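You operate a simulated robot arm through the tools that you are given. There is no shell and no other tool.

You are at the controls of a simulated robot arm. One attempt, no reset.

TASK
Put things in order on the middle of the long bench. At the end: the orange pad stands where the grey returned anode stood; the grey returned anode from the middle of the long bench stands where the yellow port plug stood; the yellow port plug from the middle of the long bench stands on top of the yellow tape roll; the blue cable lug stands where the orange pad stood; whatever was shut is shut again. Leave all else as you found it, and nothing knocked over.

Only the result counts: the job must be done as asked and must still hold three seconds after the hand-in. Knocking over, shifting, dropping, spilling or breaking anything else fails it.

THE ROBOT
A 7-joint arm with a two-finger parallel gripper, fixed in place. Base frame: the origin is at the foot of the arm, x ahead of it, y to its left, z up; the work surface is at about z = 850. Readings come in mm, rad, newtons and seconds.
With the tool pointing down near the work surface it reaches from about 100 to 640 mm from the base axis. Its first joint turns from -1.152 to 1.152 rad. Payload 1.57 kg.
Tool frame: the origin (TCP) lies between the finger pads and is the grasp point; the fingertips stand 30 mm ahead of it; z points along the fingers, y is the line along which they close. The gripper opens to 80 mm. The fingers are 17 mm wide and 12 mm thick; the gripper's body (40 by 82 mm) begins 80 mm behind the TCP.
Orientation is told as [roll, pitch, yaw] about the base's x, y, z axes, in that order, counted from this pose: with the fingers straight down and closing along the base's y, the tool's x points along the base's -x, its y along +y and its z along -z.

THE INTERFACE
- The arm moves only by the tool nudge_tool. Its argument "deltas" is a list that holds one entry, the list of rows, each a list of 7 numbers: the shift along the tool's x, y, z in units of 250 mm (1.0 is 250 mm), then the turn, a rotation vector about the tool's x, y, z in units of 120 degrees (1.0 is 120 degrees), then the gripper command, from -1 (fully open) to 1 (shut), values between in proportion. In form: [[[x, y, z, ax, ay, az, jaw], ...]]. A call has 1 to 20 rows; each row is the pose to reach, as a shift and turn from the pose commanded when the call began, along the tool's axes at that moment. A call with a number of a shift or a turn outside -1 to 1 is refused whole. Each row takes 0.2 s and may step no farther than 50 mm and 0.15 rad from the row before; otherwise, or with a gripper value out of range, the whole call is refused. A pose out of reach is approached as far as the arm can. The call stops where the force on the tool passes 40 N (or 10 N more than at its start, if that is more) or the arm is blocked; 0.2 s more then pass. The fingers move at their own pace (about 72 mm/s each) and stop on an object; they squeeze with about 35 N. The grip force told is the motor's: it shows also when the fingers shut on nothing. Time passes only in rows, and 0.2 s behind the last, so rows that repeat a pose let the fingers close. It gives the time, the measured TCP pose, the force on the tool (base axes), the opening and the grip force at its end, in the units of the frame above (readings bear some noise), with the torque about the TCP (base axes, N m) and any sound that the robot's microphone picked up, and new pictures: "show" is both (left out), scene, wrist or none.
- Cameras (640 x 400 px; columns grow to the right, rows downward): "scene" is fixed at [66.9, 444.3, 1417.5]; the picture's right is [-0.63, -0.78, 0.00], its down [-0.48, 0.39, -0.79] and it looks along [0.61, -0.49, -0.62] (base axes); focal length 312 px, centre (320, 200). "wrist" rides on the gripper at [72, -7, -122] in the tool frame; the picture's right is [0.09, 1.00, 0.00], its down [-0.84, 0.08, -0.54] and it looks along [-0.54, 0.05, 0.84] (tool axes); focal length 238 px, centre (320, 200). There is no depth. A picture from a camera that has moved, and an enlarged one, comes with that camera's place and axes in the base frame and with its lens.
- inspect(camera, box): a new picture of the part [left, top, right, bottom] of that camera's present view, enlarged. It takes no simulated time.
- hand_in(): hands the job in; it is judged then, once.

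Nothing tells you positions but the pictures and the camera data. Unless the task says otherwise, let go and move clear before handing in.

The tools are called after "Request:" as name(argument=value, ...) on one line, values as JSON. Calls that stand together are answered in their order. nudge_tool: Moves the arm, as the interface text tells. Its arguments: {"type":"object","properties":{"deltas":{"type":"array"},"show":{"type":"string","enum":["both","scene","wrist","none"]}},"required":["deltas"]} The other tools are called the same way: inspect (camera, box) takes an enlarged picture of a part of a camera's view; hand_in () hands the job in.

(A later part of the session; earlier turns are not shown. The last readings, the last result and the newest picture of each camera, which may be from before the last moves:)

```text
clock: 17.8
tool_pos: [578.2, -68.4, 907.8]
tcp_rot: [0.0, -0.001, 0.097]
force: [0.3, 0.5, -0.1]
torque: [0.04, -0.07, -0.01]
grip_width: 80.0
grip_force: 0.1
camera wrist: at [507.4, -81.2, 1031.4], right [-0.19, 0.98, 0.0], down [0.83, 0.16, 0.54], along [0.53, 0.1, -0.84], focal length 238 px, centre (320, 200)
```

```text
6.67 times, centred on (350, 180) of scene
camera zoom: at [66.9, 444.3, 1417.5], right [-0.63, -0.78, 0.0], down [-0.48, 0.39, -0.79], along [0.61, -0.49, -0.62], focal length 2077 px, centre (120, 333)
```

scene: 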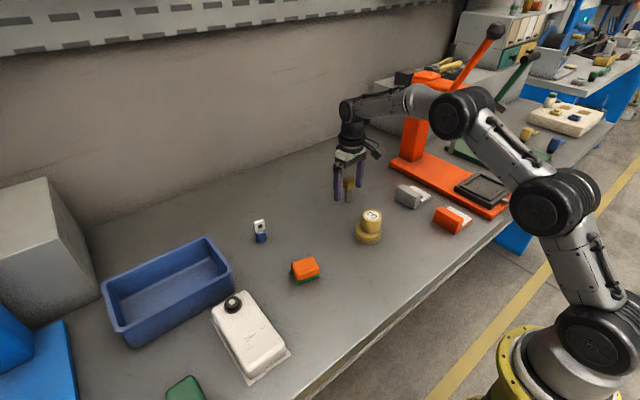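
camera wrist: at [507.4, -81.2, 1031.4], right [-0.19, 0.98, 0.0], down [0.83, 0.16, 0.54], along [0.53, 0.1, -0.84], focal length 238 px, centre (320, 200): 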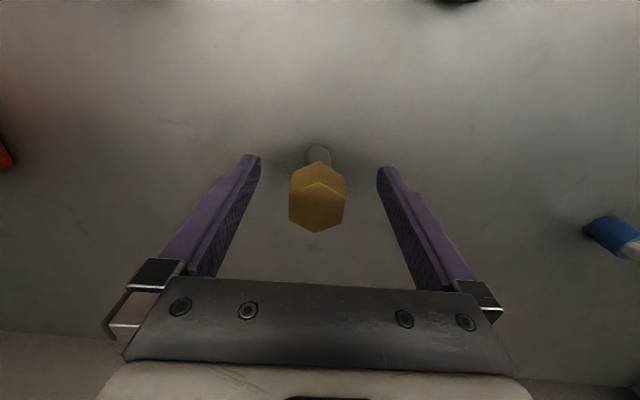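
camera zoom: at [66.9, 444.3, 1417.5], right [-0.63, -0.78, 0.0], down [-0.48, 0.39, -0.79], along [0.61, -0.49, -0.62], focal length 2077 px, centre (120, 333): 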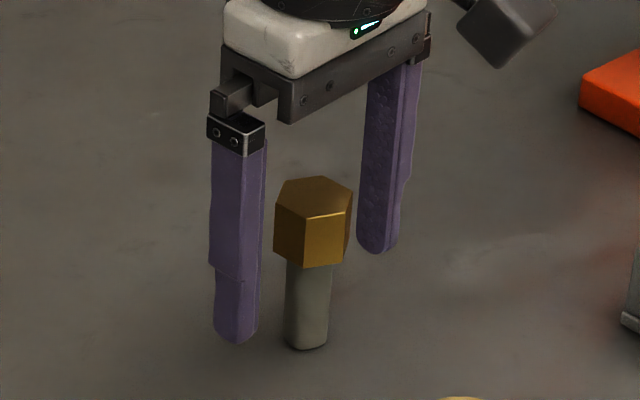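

The alignment is good, with the hex about 2 mm off in y. I'll nudge to centre, close and check the grip.

Request:
nudge_tool(deltas=[[[0.004, -0.008, 0, 0, 0, 0, -1], [0.004, -0.008, 0, 0, 0, 0, -1], [0.004, -0.008, 0, 0, 0, 0, 0], [0.004, -0.008, 0, 0, 0, 0, 0.5], [0.004, -0.008, 0, 0, 0, 0, 1], [0.004, -0.008, 0, 0, 0, 0, 1], [0.004, -0.008, 0, 0, 0, 0, 1], [0.004, -0.008, 0, 0, 0, 0, 1]]], show="none")

Request:
inspect(camera="wrist", box=[240, 120, 400, 240])

Request:
inspect(camera="scene", box=[318, 150, 382, 210])

```text
clock: 19.6
tool_pos: [579.3, -71.4, 907.9]
tcp_rot: [0.0, 0.0, 0.095]
force: [-0.3, -0.2, -0.2]
torque: [0.01, 0.0, 0.01]
grip_width: 29.2
grip_force: 34.8
```

```text
3.33 times, centred on (320, 180) of wrist
camera zoom: at [507.5, -83.9, 1031.8], right [-0.19, 0.98, 0.0], down [0.83, 0.16, 0.54], along [0.53, 0.1, -0.84], focal length 794 px, centre (320, 267)
```

zoom: 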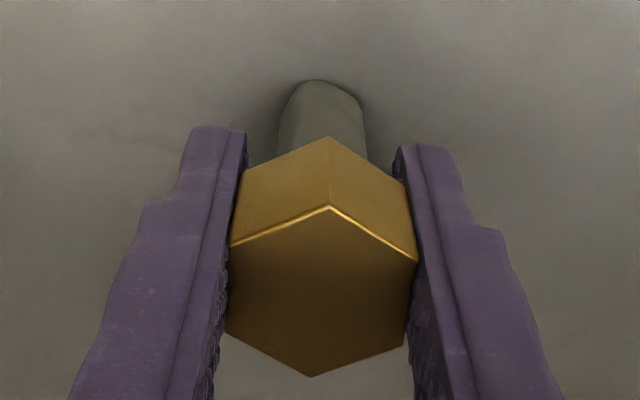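

```text
6.67 times, centred on (350, 180) of scene
camera zoom: at [66.9, 444.3, 1417.5], right [-0.63, -0.78, 0.0], down [-0.48, 0.39, -0.79], along [0.61, -0.49, -0.62], focal length 2077 px, centre (120, 333)
```

zoom: 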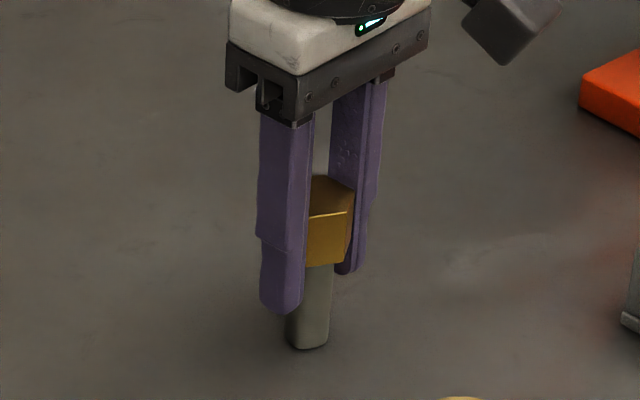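

The anode is gripped squarely at its spot, about (577.5, -71). I'll lift it and carry it above the plug's old spot at (539.5, 110.4).

Request:
nudge_tool(deltas=[[[0, 0, -0.04, 0, 0, 0, 1], [0, 0, -0.16, 0, 0, 0, 1], [0, 0, -0.32, 0, 0, 0, 1], [0.016, 0.148, -0.32, 0, 0, 0, 1], [0.032, 0.296, -0.32, 0, 0, 0, 1], [0.048, 0.444, -0.32, 0, 0, 0, 1], [0.064, 0.592, -0.32, 0, 0, 0, 1], [0.0802, 0.7397, -0.32, 0, 0, 0, 1], [0.0802, 0.7397, -0.32, 0, 0, 0, 1], [0.0802, 0.7397, -0.32, 0, 0, 0, 1], [0.0802, 0.7397, -0.32, 0, 0, 0, 1], [0.0802, 0.7397, -0.32, 0, 0, 0, 1]]])

Request:
inspect(camera="wrist", box=[240, 120, 400, 240])

Request:
inspect(camera="scene", box=[260, 150, 350, 240])

```text
clock: 22.2
tool_pos: [539.1, 111.8, 989.2]
tcp_rot: [0.0, 0.0, 0.096]
force: [0.0, -0.1, -1.1]
torque: [0.03, 0.0, 0.02]
grip_width: 29.6
grip_force: 35.5
camera wrist: at [468.0, 99.2, 1112.9], right [-0.19, 0.98, 0.0], down [0.83, 0.16, 0.54], along [0.53, 0.1, -0.84], focal length 238 px, centre (320, 200)
```

scene: 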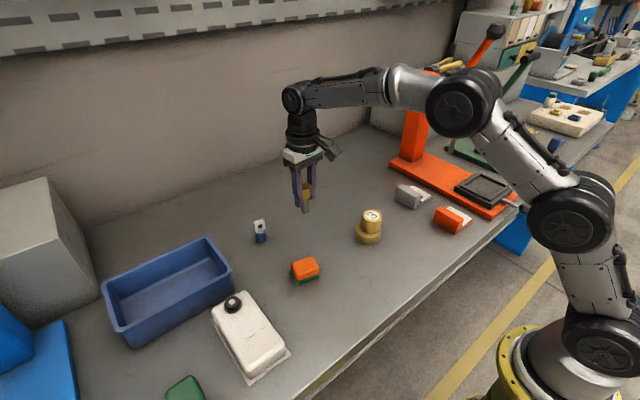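
wrist: 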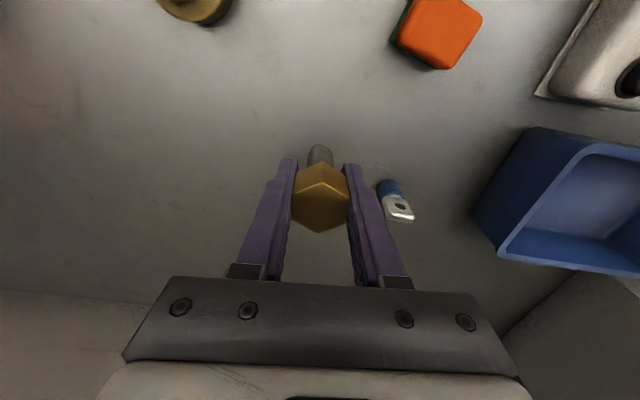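

```text
3.33 times, centred on (320, 180) of wrist
camera zoom: at [468.0, 99.2, 1112.9], right [-0.19, 0.98, 0.0], down [0.83, 0.16, 0.54], along [0.53, 0.1, -0.84], focal length 794 px, centre (320, 267)
```

zoom: 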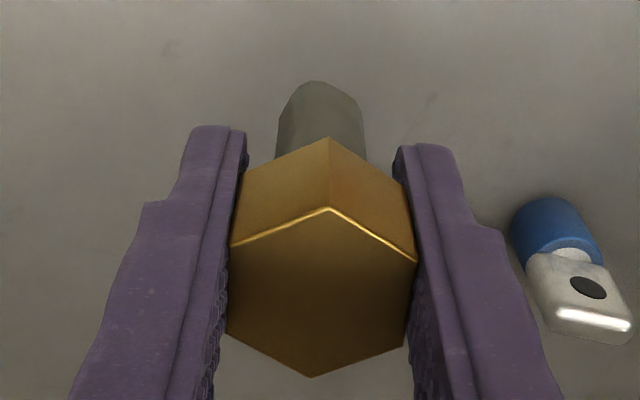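

```text
4.44 times, centred on (305, 195) of scene
camera zoom: at [66.9, 444.3, 1417.5], right [-0.63, -0.78, 0.0], down [-0.48, 0.39, -0.79], along [0.61, -0.49, -0.62], focal length 1385 px, centre (387, 222)
```

zoom: 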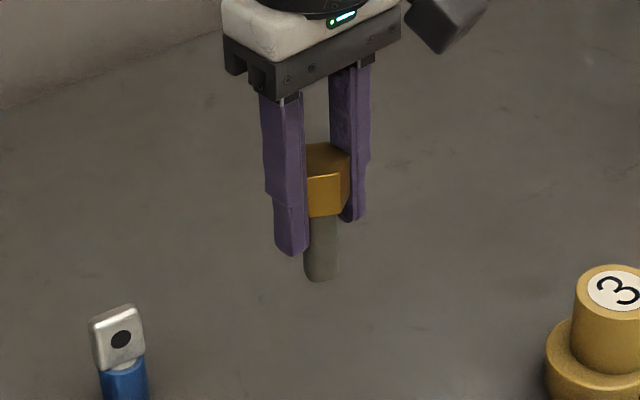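

The anode is hanging straight above its target. I'll lower it most of the way.

Request:
nudge_tool(deltas=[[[-0.004, 0, 0.06, 0, 0, 0, 1], [-0.004, 0, 0.14, 0, 0, 0, 1], [-0.004, 0, 0.22, 0, 0, 0, 1], [-0.004, 0, 0.304, 0, 0, 0, 1], [-0.004, 0, 0.304, 0, 0, 0, 1], [-0.004, 0, 0.304, 0, 0, 0, 1], [-0.004, 0, 0.304, 0, 0, 0, 1]]], show="none")

Request:
inspect(camera="scene", box=[270, 180, 340, 250])

```text
clock: 23.8
tool_pos: [539.8, 112.3, 910.6]
tcp_rot: [0.002, -0.001, 0.096]
force: [-0.5, 0.0, -1.3]
torque: [0.01, 0.0, -0.01]
grip_width: 29.3
grip_force: 35.1
```

```text
5.71 times, centred on (305, 215) of scene
camera zoom: at [66.9, 444.3, 1417.5], right [-0.63, -0.78, 0.0], down [-0.48, 0.39, -0.79], along [0.61, -0.49, -0.62], focal length 1781 px, centre (406, 114)
```

zoom: 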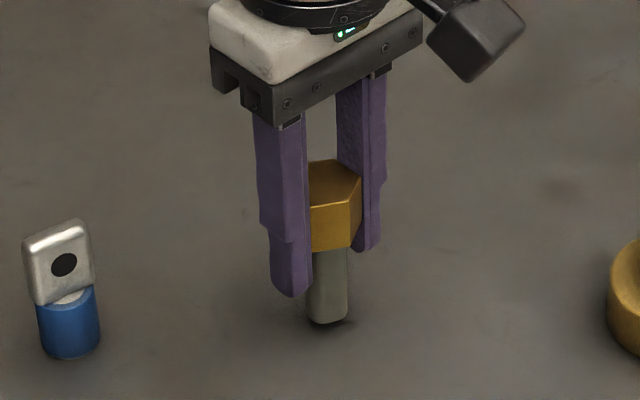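

Only a few millimetres remain, so I'll lower in 1–1.5 mm steps until contact.

Request:
nudge_tool(deltas=[[[0, 0, 0.005, 0, 0, 0, 1], [0, 0, 0.005, 0, 0, 0, 1], [0, 0, 0.005, 0, 0, 0, 1]]], show="none")

Request:
nudge_tool(deltas=[[[0, 0, 0.004, 0, 0, 0, 1], [0, 0, 0.004, 0, 0, 0, 1], [0, 0, 0.004, 0, 0, 0, 1]]], show="none")

Request:
inspect(camera="scene", box=[270, 180, 340, 250])

```text
clock: 24.6
tool_pos: [541.1, 110.2, 911.2]
tcp_rot: [-0.001, 0.0, 0.097]
force: [-1.0, -0.4, -0.1]
torque: [-0.01, -0.01, -0.01]
grip_width: 29.2
grip_force: 35.0
```

```text
clock: 25.4
tool_pos: [540.4, 110.8, 909.8]
tcp_rot: [0.001, 0.001, 0.096]
force: [0.4, -0.2, -1.2]
torque: [0.0, -0.02, -0.01]
grip_width: 29.5
grip_force: 34.7
```

```text
5.71 times, centred on (305, 215) of scene
camera zoom: at [66.9, 444.3, 1417.5], right [-0.63, -0.78, 0.0], down [-0.48, 0.39, -0.79], along [0.61, -0.49, -0.62], focal length 1781 px, centre (406, 114)
```

zoom: 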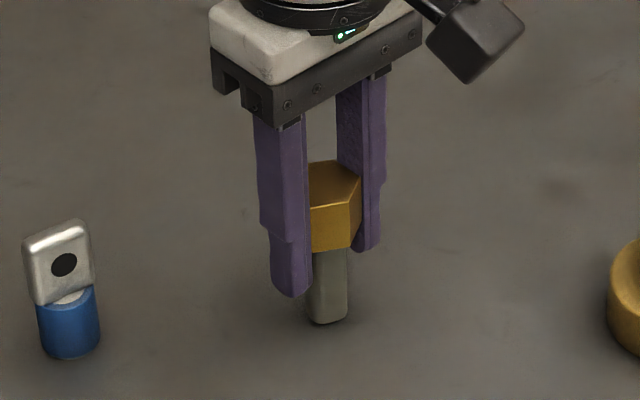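

Request:
nudge_tool(deltas=[[[0, 0, 0.004, 0, 0, 0, 1], [0, 0, 0.004, 0, 0, 0, 1], [0, 0, 0.004, 0, 0, 0, 1]]], show="none")

Request:
nudge_tool(deltas=[[[0, 0, 0.003, 0, 0, 0, 1], [0, 0, 0.003, 0, 0, 0, 1], [0, 0, 0.003, 0, 0, 0, 1]]], show="none")

```text
clock: 26.2
tool_pos: [542.8, 110.9, 908.3]
tcp_rot: [0.001, 0.0, 0.097]
force: [-0.9, -0.7, 3.9]
torque: [0.02, 0.08, 0.02]
grip_width: 29.3
grip_force: 34.5
```

```text
clock: 27.0
tool_pos: [540.6, 110.9, 908.5]
tcp_rot: [-0.002, -0.003, 0.097]
force: [-1.3, -0.1, 7.6]
torque: [-0.09, 0.04, -0.03]
grip_width: 29.6
grip_force: 34.9
```

Contact is made at about 8 N. I'll ease off and open the jaws gradually so the slim anode stays upright.

Request:
nudge_tool(deltas=[[[0, 0, -0.002, 0, 0, 0, 1], [0, 0, -0.002, 0, 0, 0, 0.3], [0, 0, -0.002, 0, 0, 0, 0.24], [0, 0, -0.002, 0, 0, 0, 0.2], [0, 0, -0.002, 0, 0, 0, 0.2]]], show="none")

Request:
inspect(camera="wrist", box=[240, 120, 400, 240])

Request:
inspect(camera="scene", box=[270, 180, 340, 250])

```text
clock: 28.2
tool_pos: [542.9, 111.2, 908.7]
tcp_rot: [-0.001, 0.001, 0.096]
force: [-0.4, -1.4, -0.7]
torque: [-0.03, -0.03, 0.03]
grip_width: 31.8
grip_force: 0.0
```

```text
3.33 times, centred on (320, 180) of wrist
camera zoom: at [470.9, 98.0, 1031.5], right [-0.19, 0.98, 0.0], down [0.83, 0.16, 0.54], along [0.53, 0.1, -0.84], focal length 794 px, centre (320, 267)
```

zoom: 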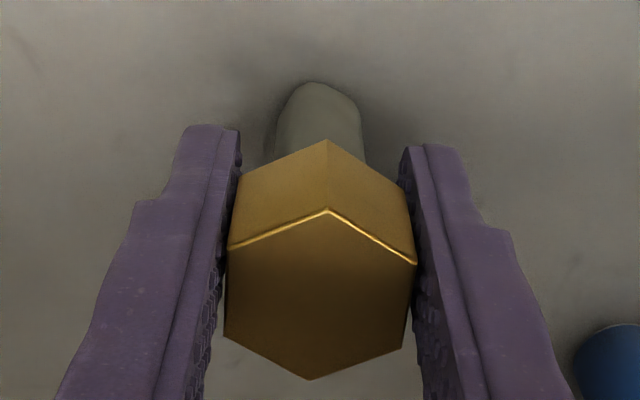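

```text
5.71 times, centred on (305, 215) of scene
camera zoom: at [66.9, 444.3, 1417.5], right [-0.63, -0.78, 0.0], down [-0.48, 0.39, -0.79], along [0.61, -0.49, -0.62], focal length 1781 px, centre (406, 114)
```

zoom: 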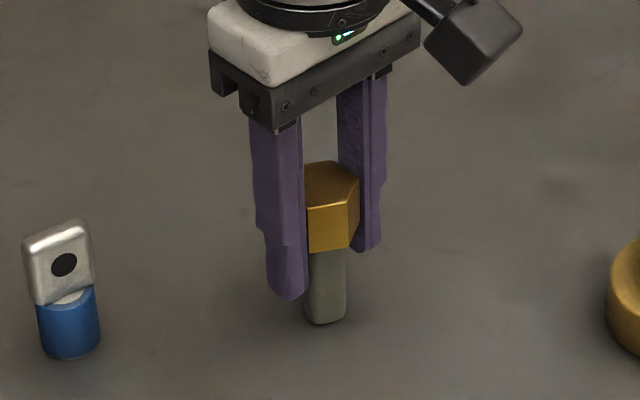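

Released, and the anode stands. I'll open fully and rise straight up.

Request:
nudge_tool(deltas=[[[0, 0, 0, 0, 0, 0, 0.05], [0, 0, 0, 0, 0, 0, -0.2], [0, 0, 0, 0, 0, 0, -0.5], [0, 0, 0, 0, 0, 0, -0.5], [0, 0, -0.1, 0, 0, 0, -0.5], [0, 0, -0.25, 0, 0, 0, -0.5], [0, 0, -0.4, 0, 0, 0, -0.5], [0, 0, -0.4, 0, 0, 0, -0.5], [0, 0, -0.4, 0, 0, 0, -0.5]]])

Request:
inspect(camera="wrist", box=[240, 80, 400, 200])

Request:
inspect(camera="scene", box=[270, 180, 340, 250])

```text
clock: 30.2
tool_pos: [540.5, 106.8, 1009.7]
tcp_rot: [-0.001, 0.001, 0.096]
force: [-0.2, -0.7, -0.2]
torque: [0.0, -0.02, 0.01]
grip_width: 60.2
grip_force: 0.1
camera wrist: at [469.8, 94.9, 1132.6], right [-0.19, 0.98, 0.0], down [0.83, 0.16, 0.54], along [0.53, 0.1, -0.84], focal length 238 px, centre (320, 200)
```

scene: 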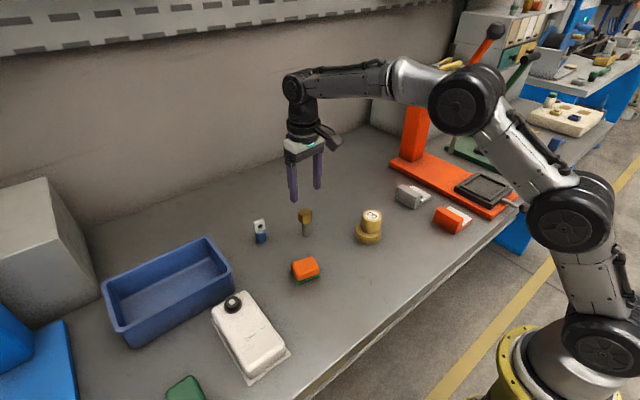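
wrist: 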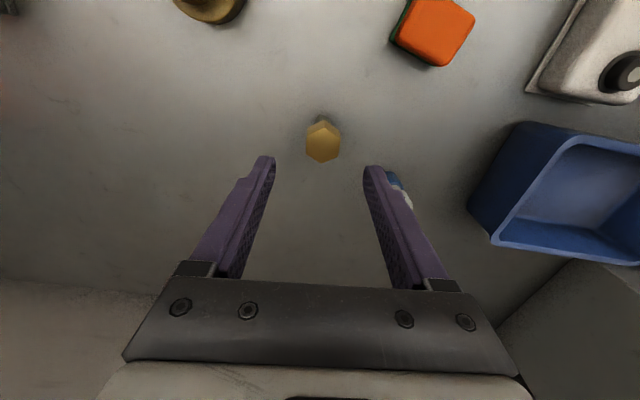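

```text
3.33 times, centred on (320, 140) of wrist
camera zoom: at [469.8, 94.9, 1132.6], right [-0.19, 0.98, 0.0], down [0.83, 0.16, 0.54], along [0.53, 0.1, -0.84], focal length 794 px, centre (320, 400)
```

zoom: 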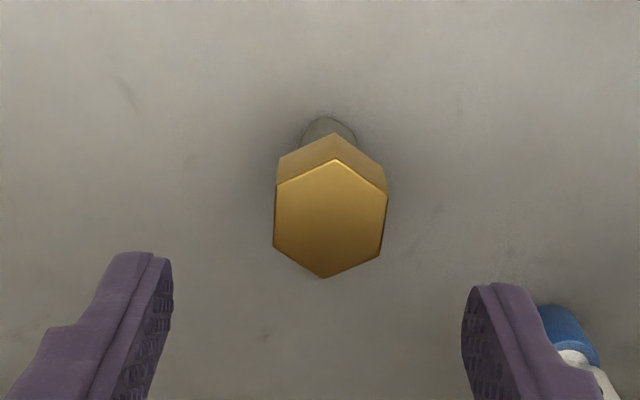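

```text
5.71 times, centred on (305, 215) of scene
camera zoom: at [66.9, 444.3, 1417.5], right [-0.63, -0.78, 0.0], down [-0.48, 0.39, -0.79], along [0.61, -0.49, -0.62], focal length 1781 px, centre (406, 114)
```

zoom: 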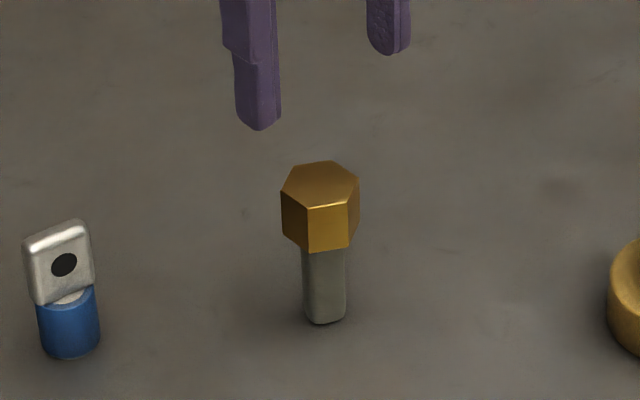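

The anode stands at about (541, 109.5), within 2–3 mm of the target. Next is the pad, so I'll move above it and turn to its -13° yaw.

Request:
nudge_tool(deltas=[[[0.075, 0.072, 0, 0, 0, 0.031, -1], [0.15, 0.144, 0, 0, 0, 0.062, -1], [0.225, 0.216, 0, 0, 0, 0.093, -1], [0.3, 0.288, 0.09, 0, 0, 0.124, -1], [0.375, 0.36, 0.18, 0, 0, 0.1542, -1], [0.375, 0.36, 0.18, 0, 0, 0.1542, -1], [0.375, 0.36, 0.18, 0, 0, 0.1542, -1], [0.375, 0.36, 0.18, 0, 0, 0.1542, -1]]])

Request:
inspect(camera="wrist", box=[240, 80, 400, 200])

Request:
inspect(camera="scene", box=[270, 240, 340, 290])

```text
clock: 32.0
tool_pos: [440.4, 190.5, 962.6]
tcp_rot: [-0.001, 0.0, -0.226]
force: [0.5, 0.5, 0.1]
torque: [-0.01, 0.01, -0.03]
grip_width: 79.8
grip_force: 0.0
camera wrist: at [367.8, 200.0, 1085.7], right [0.13, 0.99, 0.0], down [0.83, -0.11, 0.54], along [0.54, -0.07, -0.84], focal length 238 px, centre (320, 200)
```

scene: 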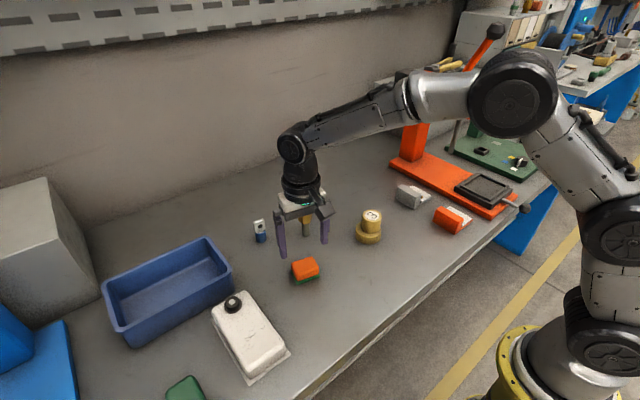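
wrist: 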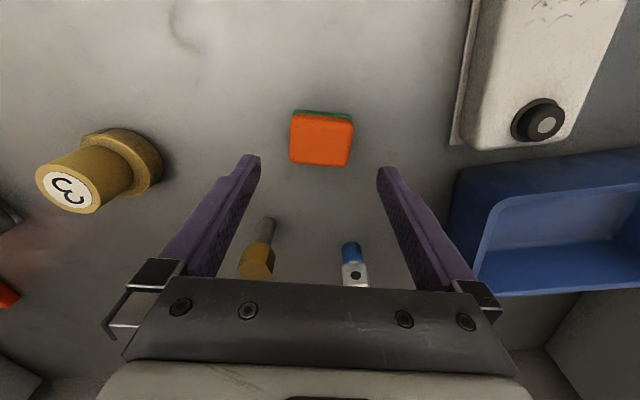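

```text
3.33 times, centred on (320, 140) of wrist
camera zoom: at [367.8, 200.0, 1085.7], right [0.13, 0.99, 0.0], down [0.83, -0.11, 0.54], along [0.54, -0.07, -0.84], focal length 794 px, centre (320, 400)
```

zoom: 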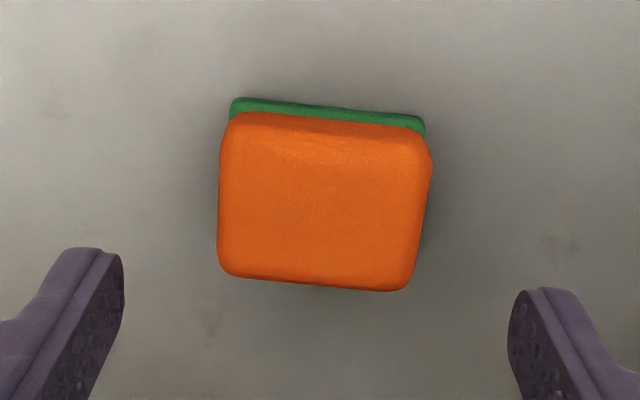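

```text
8.00 times, centred on (305, 265) of scene
camera zoom: at [66.9, 444.3, 1417.5], right [-0.63, -0.78, 0.0], down [-0.48, 0.39, -0.79], along [0.61, -0.49, -0.62], focal length 2493 px, centre (440, -320)
```

zoom: 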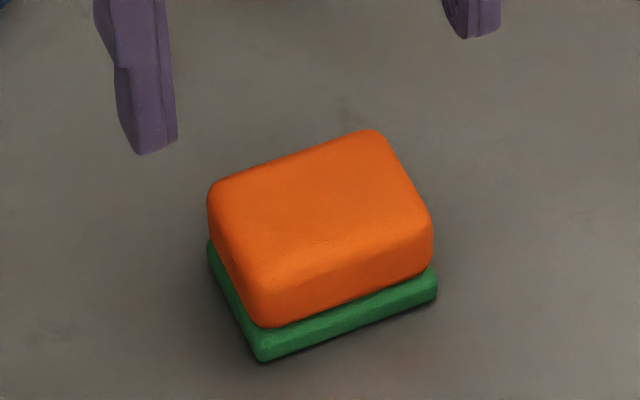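

The pad is aligned with the jaws and centred at about (439.5, 190.6). I'll descend and grip it.

Request:
nudge_tool(deltas=[[[0, 0, 0.1, 0, 0, 0, -1], [0, 0, 0.2, 0, 0, 0, -1], [0, 0, 0.302, 0, 0, 0, -1], [0, 0, 0.302, 0, 0, 0, -1], [0, 0, 0.302, 0, 0, 0, -1], [0, 0, 0.302, 0, 0, 0, 0], [0, 0, 0.302, 0, 0, 0, 1], [0, 0, 0.302, 0, 0, 0, 1], [0, 0, 0.302, 0, 0, 0, 1]]])

Request:
inspect(camera="wrist", box=[240, 100, 400, 220])

Request:
inspect(camera="scene", box=[270, 240, 340, 290])

```text
clock: 34.0
tool_pos: [440.5, 192.5, 887.1]
tcp_rot: [-0.002, 0.003, -0.226]
force: [-0.2, -0.4, -0.2]
torque: [0.01, 0.01, 0.0]
grip_width: 53.7
grip_force: 35.2
camera wrist: at [368.4, 202.1, 1010.1], right [0.13, 0.99, 0.0], down [0.83, -0.11, 0.54], along [0.54, -0.07, -0.84], focal length 238 px, centre (320, 200)
```

scene: 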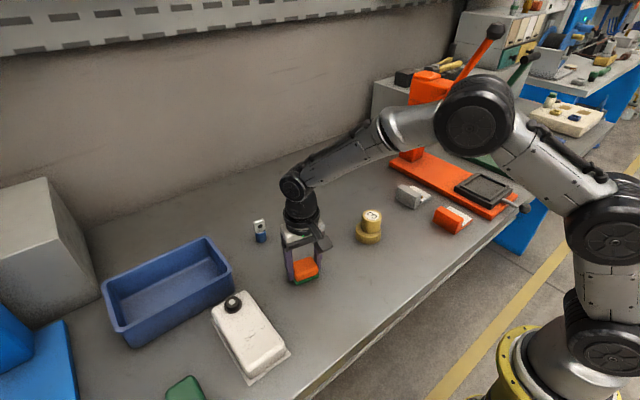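
wrist: 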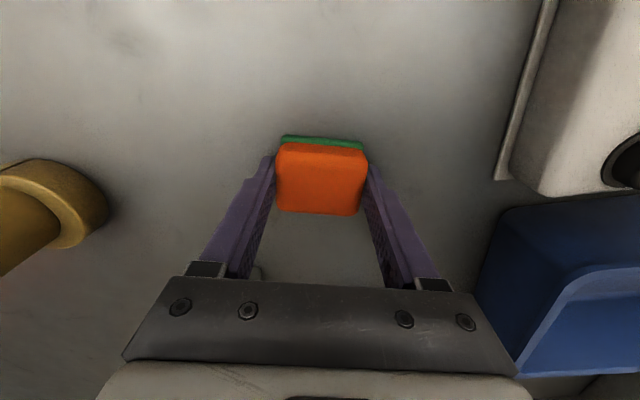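

```text
3.33 times, centred on (320, 160) of wrist
camera zoom: at [368.4, 202.1, 1010.1], right [0.13, 0.99, 0.0], down [0.83, -0.11, 0.54], along [0.54, -0.07, -0.84], focal length 794 px, centre (320, 333)
```

zoom: 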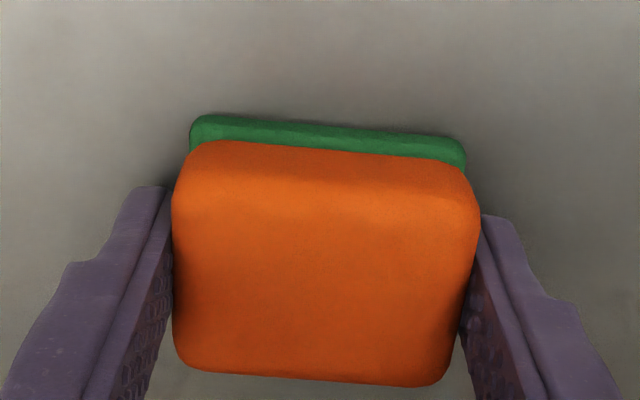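

```text
8.00 times, centred on (305, 265) of scene
camera zoom: at [66.9, 444.3, 1417.5], right [-0.63, -0.78, 0.0], down [-0.48, 0.39, -0.79], along [0.61, -0.49, -0.62], focal length 2493 px, centre (440, -320)
```

zoom: 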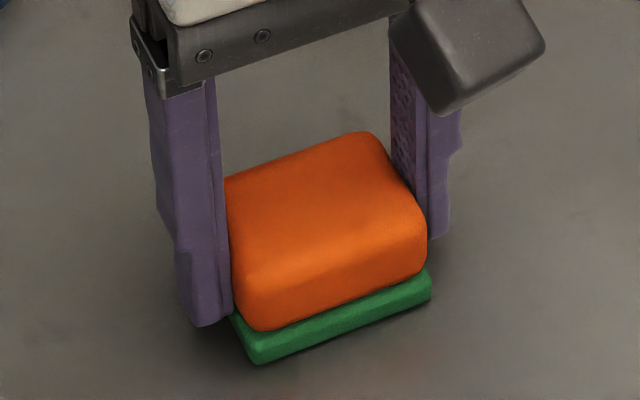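

The pad is gripped at 53.7 mm. I'll lift it and carry it to above the anode's old spot at (577.5, -71).

Request:
nudge_tool(deltas=[[[0, 0, -0.04, 0, 0, 0, 1], [0, 0, -0.2, 0, 0, 0, 1], [0, 0, -0.4, 0, 0, 0, 1], [-0.1103, -0.1285, -0.4, 0, 0, 0, 1], [-0.2207, -0.2571, -0.4, 0, 0, 0, 1], [-0.331, -0.3856, -0.4, 0, 0, 0, 1], [-0.4414, -0.5141, -0.4, 0, 0, 0, 1], [-0.5517, -0.6426, -0.4, 0, 0, 0, 1], [-0.662, -0.7712, -0.4, 0, 0, 0, 1], [-0.7724, -0.8997, -0.4, 0, 0, 0, 1], [-0.7724, -0.8997, -0.4, 0, 0, 0, 1], [-0.7724, -0.8997, -0.4, 0, 0, 0, 1], [-0.7724, -0.8997, -0.4, 0, 0, 0, 1], [-0.7724, -0.8997, -0.4, 0, 0, 0, 1]]])

Request:
inspect(camera="wrist", box=[240, 100, 400, 220])

```text
clock: 37.0
tool_pos: [579.0, -70.3, 988.5]
tcp_rot: [-0.001, 0.001, -0.227]
force: [0.4, 0.5, -0.3]
torque: [-0.02, -0.01, 0.05]
grip_width: 53.5
grip_force: 34.7
camera wrist: at [506.4, -60.3, 1111.4], right [0.13, 0.99, 0.0], down [0.83, -0.11, 0.54], along [0.54, -0.07, -0.84], focal length 238 px, centre (320, 200)
```

scene: 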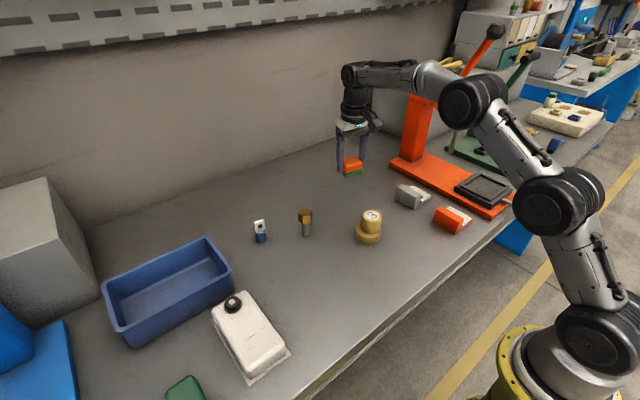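
wrist: 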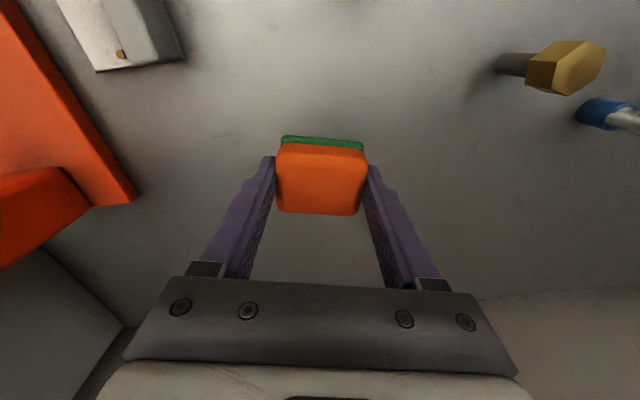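

```text
3.33 times, centred on (320, 160) of wrist
camera zoom: at [506.4, -60.3, 1111.4], right [0.13, 0.99, 0.0], down [0.83, -0.11, 0.54], along [0.54, -0.07, -0.84], focal length 794 px, centre (320, 333)
```

zoom: 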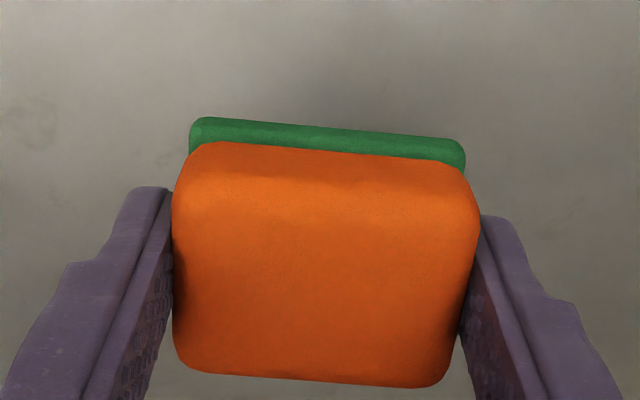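

The pad is above its target. I'll lower it to a few millimetres above the bench.

Request:
nudge_tool(deltas=[[[0, 0, 0.1, 0, 0, 0, 1], [0, 0, 0.2, 0, 0, 0, 1], [0, 0, 0.3, 0, 0, 0, 1], [0, 0, 0.388, 0, 0, 0, 1], [0, 0, 0.388, 0, 0, 0, 1], [0, 0, 0.388, 0, 0, 0, 1], [0, 0, 0.388, 0, 0, 0, 1]]], show="none")

Request:
nudge_tool(deltas=[[[0, 0, 0.006, 0, 0, 0, 1], [0, 0, 0.006, 0, 0, 0, 1], [0, 0, 0.006, 0, 0, 0, 1]]], show="none")

Request:
inspect(camera="scene", box=[315, 150, 395, 215])

```text
clock: 38.6
tool_pos: [579.3, -71.9, 891.8]
tcp_rot: [0.0, 0.0, -0.227]
force: [-0.1, -0.1, -1.0]
torque: [0.03, 0.0, 0.03]
grip_width: 53.5
grip_force: 34.2
```

```text
clock: 39.4
tool_pos: [578.3, -70.2, 889.5]
tcp_rot: [0.0, 0.001, -0.226]
force: [0.9, -0.1, -0.2]
torque: [-0.01, -0.01, 0.05]
grip_width: 53.4
grip_force: 34.8
```

```text
6.15 times, centred on (355, 182) of scene
camera zoom: at [66.9, 444.3, 1417.5], right [-0.63, -0.78, 0.0], down [-0.48, 0.39, -0.79], along [0.61, -0.49, -0.62], focal length 1918 px, centre (105, 308)
```

zoom: 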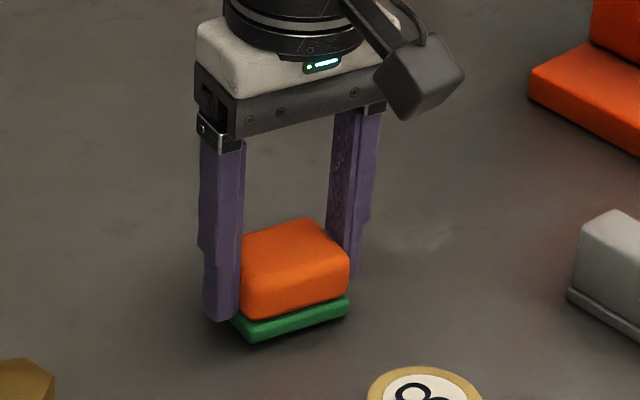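

Request:
nudge_tool(deltas=[[[0, 0, 0.005, 0, 0, 0, 1], [0, 0, 0.005, 0, 0, 0, 1], [0, 0, 0.005, 0, 0, 0, 1]]], show="none")

Request:
nudge_tool(deltas=[[[0, 0, 0.004, 0, 0, 0, 1], [0, 0, 0.004, 0, 0, 0, 1], [0, 0, 0.004, 0, 0, 0, 1]]], show="none")

```text
clock: 40.2
tool_pos: [579.4, -71.4, 888.8]
tcp_rot: [0.001, -0.001, -0.228]
force: [-0.7, 0.7, -1.1]
torque: [0.02, 0.04, 0.01]
grip_width: 53.9
grip_force: 35.3
```

```text
clock: 41.0
tool_pos: [578.0, -70.6, 886.6]
tcp_rot: [0.0, 0.0, -0.228]
force: [-0.2, 0.1, 0.1]
torque: [0.03, 0.01, 0.0]
grip_width: 53.8
grip_force: 35.0
```

The pad still isn't in contact, so I'll take another small step down.

Request:
nudge_tool(deltas=[[[0, 0, 0.004, 0, 0, 0, 1], [0, 0, 0.004, 0, 0, 0, 1], [0, 0, 0.004, 0, 0, 0, 1]]], show="none")

Request:
inspect(camera="scene", box=[330, 180, 378, 215])

```text
clock: 41.8
tool_pos: [577.2, -72.6, 886.8]
tcp_rot: [0.0, -0.001, -0.227]
force: [0.4, 0.8, 2.8]
torque: [0.01, 0.04, 0.02]
grip_width: 53.8
grip_force: 34.9
```

```text
11.43 times, centred on (354, 198) of scene
camera zoom: at [66.8, 444.3, 1417.5], right [-0.63, -0.78, 0.0], down [-0.48, 0.39, -0.79], along [0.61, -0.49, -0.62], focal length 3561 px, centre (-69, 229)
```

zoom: 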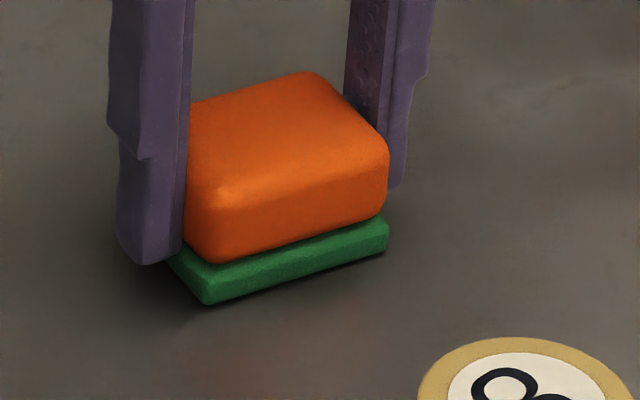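

The pad is lightly touching at about 3 N. I'll open slowly, then rise.

Request:
nudge_tool(deltas=[[[0, 0, 0, 0, 0, 0, -0.3], [0, 0, 0, 0, 0, 0, -0.4], [0, 0, 0, 0, 0, 0, -0.55], [0, 0, 0, 0, 0, 0, -0.8], [0, 0, 0, 0, 0, 0, -0.8], [0, 0, -0.1, 0, 0, 0, -0.8], [0, 0, -0.25, 0, 0, 0, -0.8], [0, 0, -0.4, 0, 0, 0, -0.8], [0, 0, -0.4, 0, 0, 0, -0.8], [0, 0, -0.4, 0, 0, 0, -0.8]]])

Request:
inspect(camera="wrist", box=[240, 80, 400, 200])

Request:
inspect(camera="scene", box=[320, 160, 400, 250])

```text
clock: 44.0
tool_pos: [579.6, -71.6, 985.8]
tcp_rot: [0.001, 0.001, -0.227]
force: [0.1, -0.3, -0.4]
torque: [0.0, 0.0, 0.04]
grip_width: 72.2
grip_force: 0.1
camera wrist: at [507.6, -61.5, 1110.0], right [0.13, 0.99, 0.0], down [0.83, -0.11, 0.54], along [0.54, -0.07, -0.84], focal length 238 px, centre (320, 200)
```

scene: 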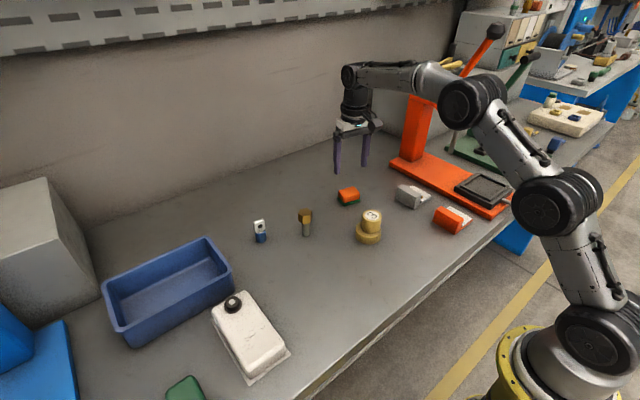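
wrist: 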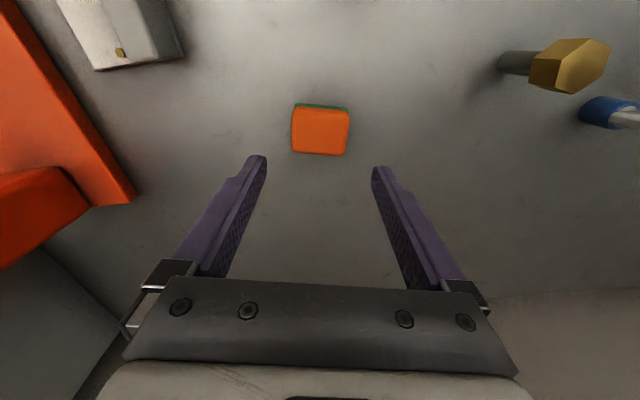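

```text
3.33 times, centred on (320, 140) of wrist
camera zoom: at [507.6, -61.5, 1110.0], right [0.13, 0.99, 0.0], down [0.83, -0.11, 0.54], along [0.54, -0.07, -0.84], focal length 794 px, centre (320, 400)
```

zoom: 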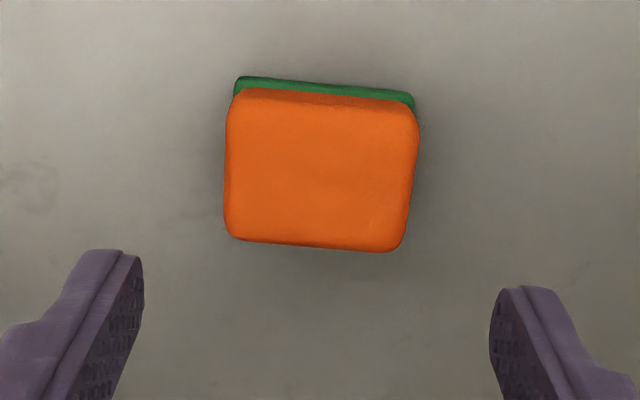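

```text
4.44 times, centred on (360, 205) of scene
camera zoom: at [66.9, 444.3, 1417.5], right [-0.63, -0.78, 0.0], down [-0.48, 0.39, -0.79], along [0.61, -0.49, -0.62], focal length 1385 px, centre (142, 178)
```

zoom: 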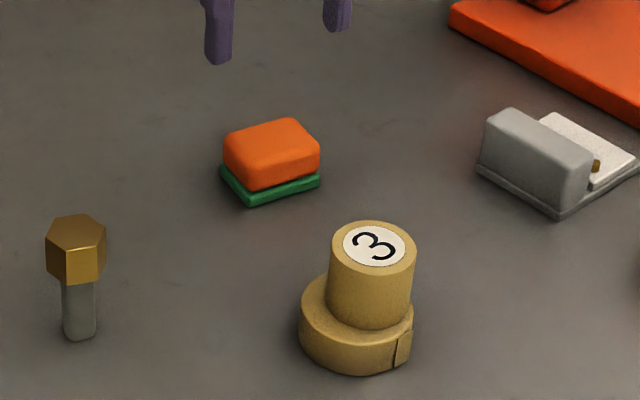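

The pad stands where the anode was. Now the lug: I'll turn back to yaw 0 and move to view it.

Request:
nudge_tool(deltas=[[[0, 0, -0.1, 0, 0, 0, -1], [0.0786, 0.1408, -0.1, 0, 0, -0.0155, -1], [0.157, 0.2816, -0.1, 0, 0, -0.031, -1], [0.2357, 0.4224, -0.1, 0, 0, -0.0465, -1], [0.3143, 0.5632, -0.1, 0, 0, -0.062, -1], [0.3929, 0.704, -0.1, 0, 0, -0.0775, -1], [0.4714, 0.8448, -0.1, 0, 0, -0.093, -1], [0.55, 0.9856, -0.1, 0, 0, -0.1083, -1], [0.55, 0.9856, -0.1, 0, 0, -0.1083, -1], [0.55, 0.9856, -0.1, 0, 0, -0.1083, -1], [0.55, 0.9856, -0.1, 0, 0, -0.1083, -1], [0.55, 0.9856, -0.1, 0, 0, -0.1083, -1]]])

Request:
inspect(camera="wrist", box=[270, 140, 380, 240])

Request:
inspect(camera="scene", box=[235, 205, 315, 255])

```text
clock: 46.6
tool_pos: [500.4, 195.0, 1011.0]
tcp_rot: [-0.001, -0.001, 0.0]
force: [0.2, -0.3, -0.7]
torque: [0.0, -0.01, 0.02]
grip_width: 79.9
grip_force: 0.0
camera wrist: at [427.2, 188.8, 1135.6], right [-0.09, 1.0, 0.0], down [0.84, 0.08, 0.54], along [0.54, 0.05, -0.84], focal length 238 px, centre (320, 200)
```

scene: 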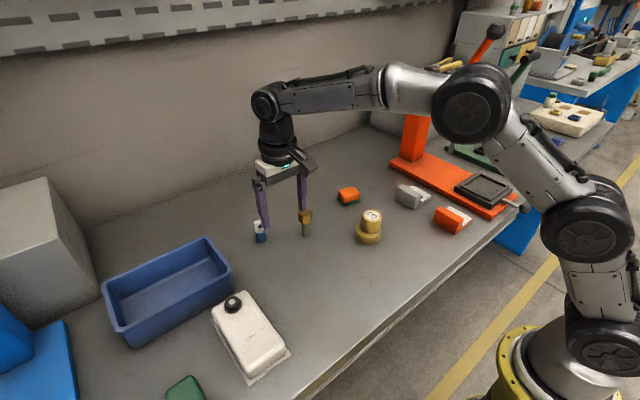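
wrist: 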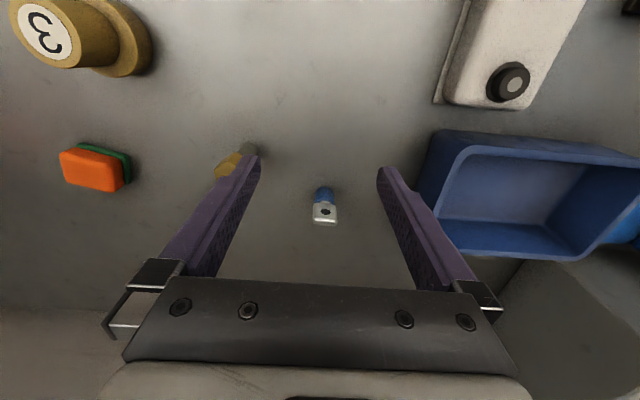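

```text
4.00 times, centred on (325, 190) of wrist
camera zoom: at [427.2, 188.8, 1135.6], right [-0.09, 1.0, 0.0], down [0.84, 0.08, 0.54], along [0.54, 0.05, -0.84], focal length 953 px, centre (300, 240)
```

zoom: 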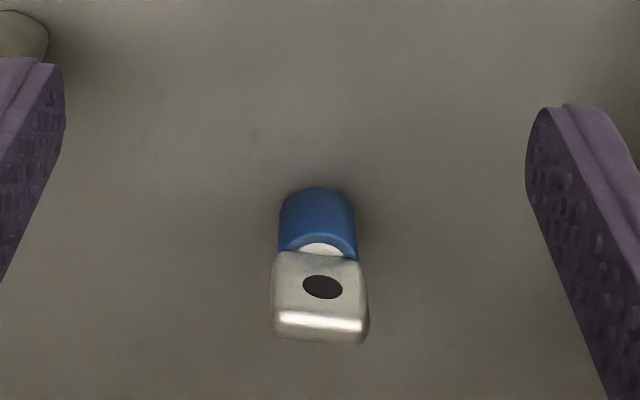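

```text
8.00 times, centred on (275, 230) of scene
camera zoom: at [66.9, 444.3, 1417.5], right [-0.63, -0.78, 0.0], down [-0.48, 0.39, -0.79], along [0.61, -0.49, -0.62], focal length 2493 px, centre (680, -40)
```

zoom: 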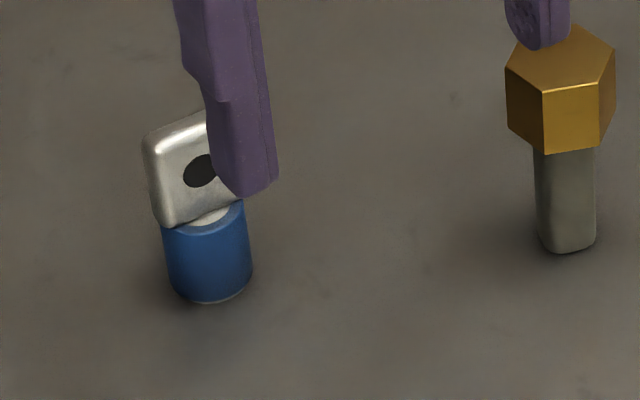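

The lug's barrel is centred near (601, 209), with its tongue about 28 mm wide along y. I'll move above it at z 960 and check the reach.

Request:
nudge_tool(deltas=[[[-0.135, 0.013, 0.0, 0, 0, 0, -1], [-0.27, 0.026, 0.1, 0, 0, 0, -1], [-0.404, 0.038, 0.2, 0, 0, 0, -1], [-0.404, 0.038, 0.2, 0, 0, 0, -1], [-0.404, 0.038, 0.2, 0, 0, 0, -1], [-0.404, 0.038, 0.2, 0, 0, 0, -1], [-0.404, 0.038, 0.2, 0, 0, 0, -1]]])

Request:
inspect(camera="wrist", box=[240, 80, 400, 200])

Request:
inspect(camera="scene", box=[225, 180, 305, 250])

```text
clock: 48.2
tool_pos: [597.4, 207.8, 963.0]
tcp_rot: [-0.002, 0.0, -0.001]
force: [-0.1, -0.8, -0.7]
torque: [0.01, 0.01, 0.02]
grip_width: 79.9
grip_force: 0.0
camera wrist: at [525.9, 201.4, 1087.2], right [-0.09, 1.0, 0.0], down [0.84, 0.08, 0.54], along [0.54, 0.05, -0.84], focal length 238 px, centre (320, 200)
```

scene: 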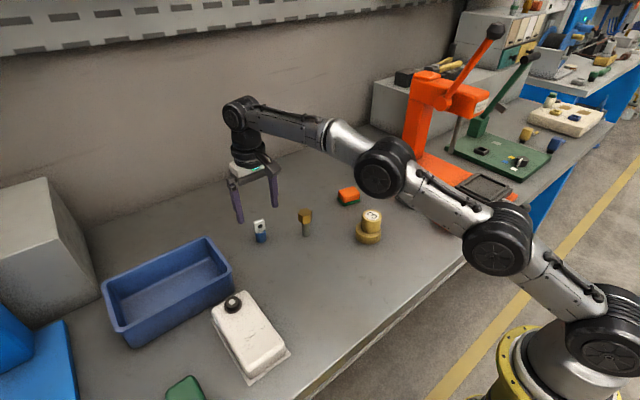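
wrist: 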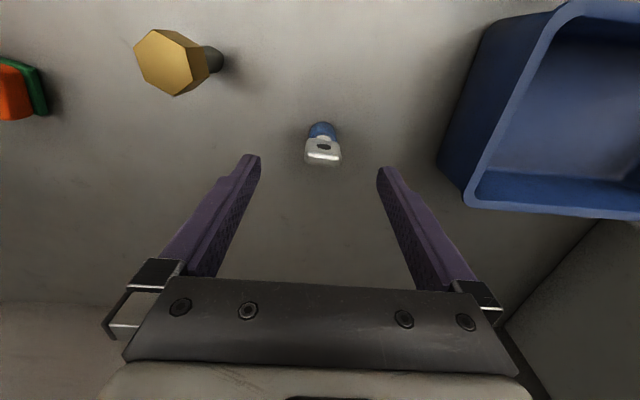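

```text
3.33 times, centred on (320, 140) of wrist
camera zoom: at [525.9, 201.4, 1087.2], right [-0.09, 1.0, 0.0], down [0.84, 0.08, 0.54], along [0.54, 0.05, -0.84], focal length 794 px, centre (320, 400)
```

zoom: 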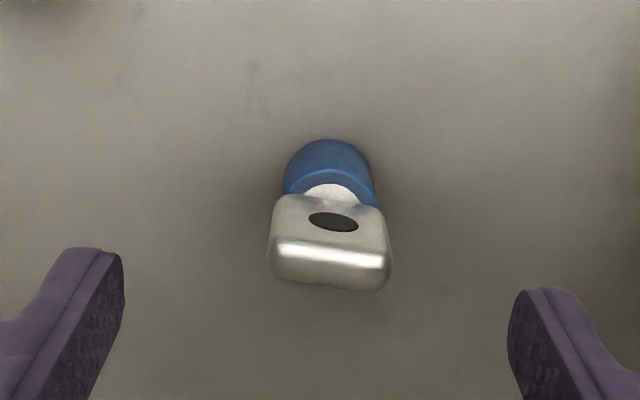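

```text
5.71 times, centred on (265, 215) of scene
camera zoom: at [66.9, 444.3, 1417.5], right [-0.63, -0.78, 0.0], down [-0.48, 0.39, -0.79], along [0.61, -0.49, -0.62], focal length 1781 px, centre (634, 114)
```

zoom: 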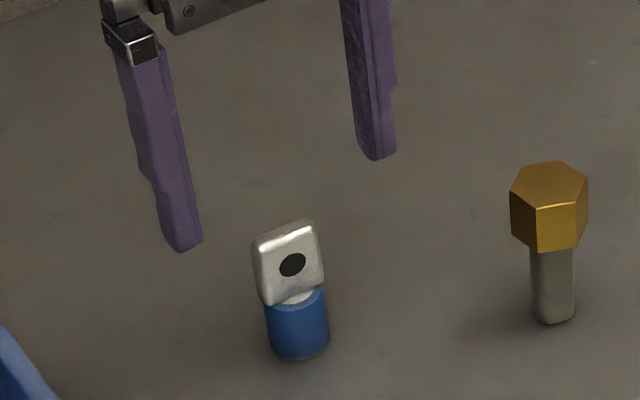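

The arm reaches it. The lug is about 2 mm off in both x and y, with a slight yaw near -3°. I'll correct and descend with the jaws open.

Request:
nudge_tool(deltas=[[[-0.008, 0.008, 0.0, 0, 0, 0.025, -1], [-0.008, 0.008, 0.1, 0, 0, 0.025, -1], [-0.008, 0.008, 0.2, 0, 0, 0.025, -1], [-0.008, 0.008, 0.28, 0, 0, 0.025, -1], [-0.008, 0.008, 0.28, 0, 0, 0.025, -1], [-0.008, 0.008, 0.28, 0, 0, 0.025, -1], [-0.008, 0.008, 0.28, 0, 0, 0.025, -1]]])

Request:
inspect(camera="wrist", box=[240, 110, 400, 230])

Request:
inspect(camera="scene", box=[225, 180, 305, 250])

```text
clock: 49.8
tool_pos: [602.3, 209.5, 890.9]
tcp_rot: [-0.001, 0.0, -0.051]
force: [0.6, 0.2, 0.6]
torque: [-0.01, -0.01, 0.02]
grip_width: 80.2
grip_force: 0.0
camera wrist: at [530.4, 207.4, 1015.1], right [-0.04, 1.0, 0.0], down [0.84, 0.03, 0.54], along [0.54, 0.02, -0.84], focal length 238 px, centre (320, 200)
```

scene: 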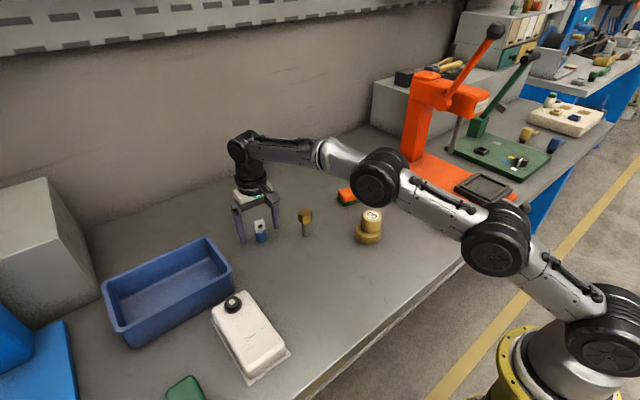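
wrist: 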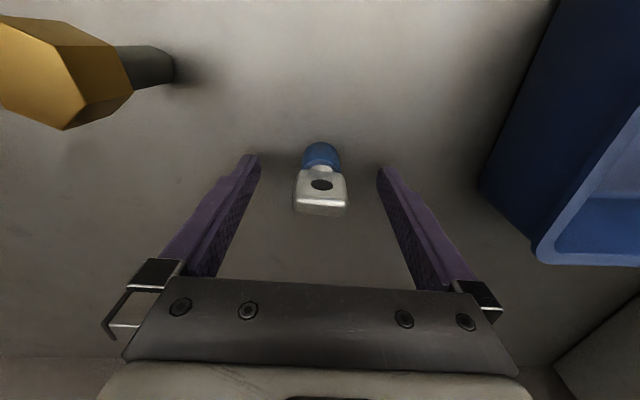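

```text
3.33 times, centred on (320, 170) of wrist
camera zoom: at [530.4, 207.4, 1015.1], right [-0.04, 1.0, 0.0], down [0.84, 0.03, 0.54], along [0.54, 0.02, -0.84], focal length 794 px, centre (320, 300)
```

zoom: 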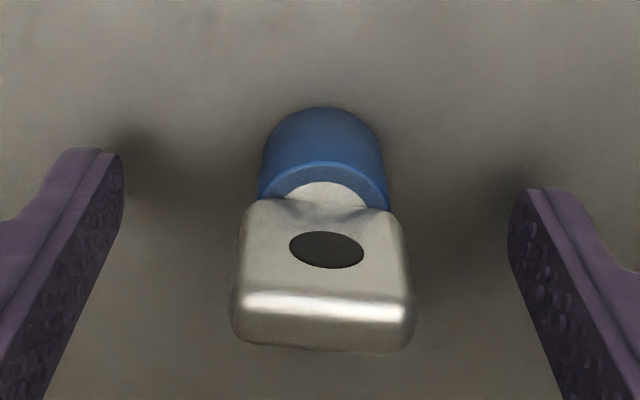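

```text
5.71 times, centred on (265, 215) of scene
camera zoom: at [66.9, 444.3, 1417.5], right [-0.63, -0.78, 0.0], down [-0.48, 0.39, -0.79], along [0.61, -0.49, -0.62], focal length 1781 px, centre (634, 114)
```

zoom: 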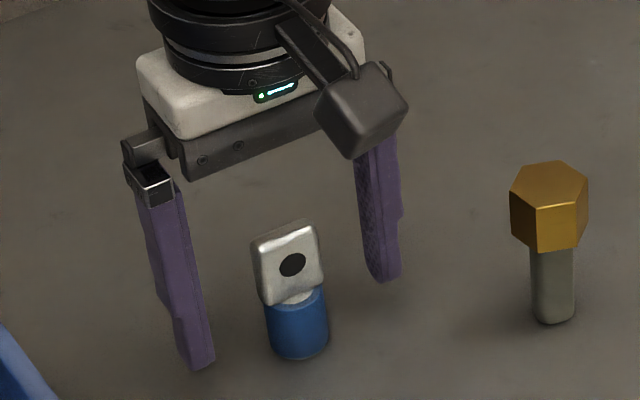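

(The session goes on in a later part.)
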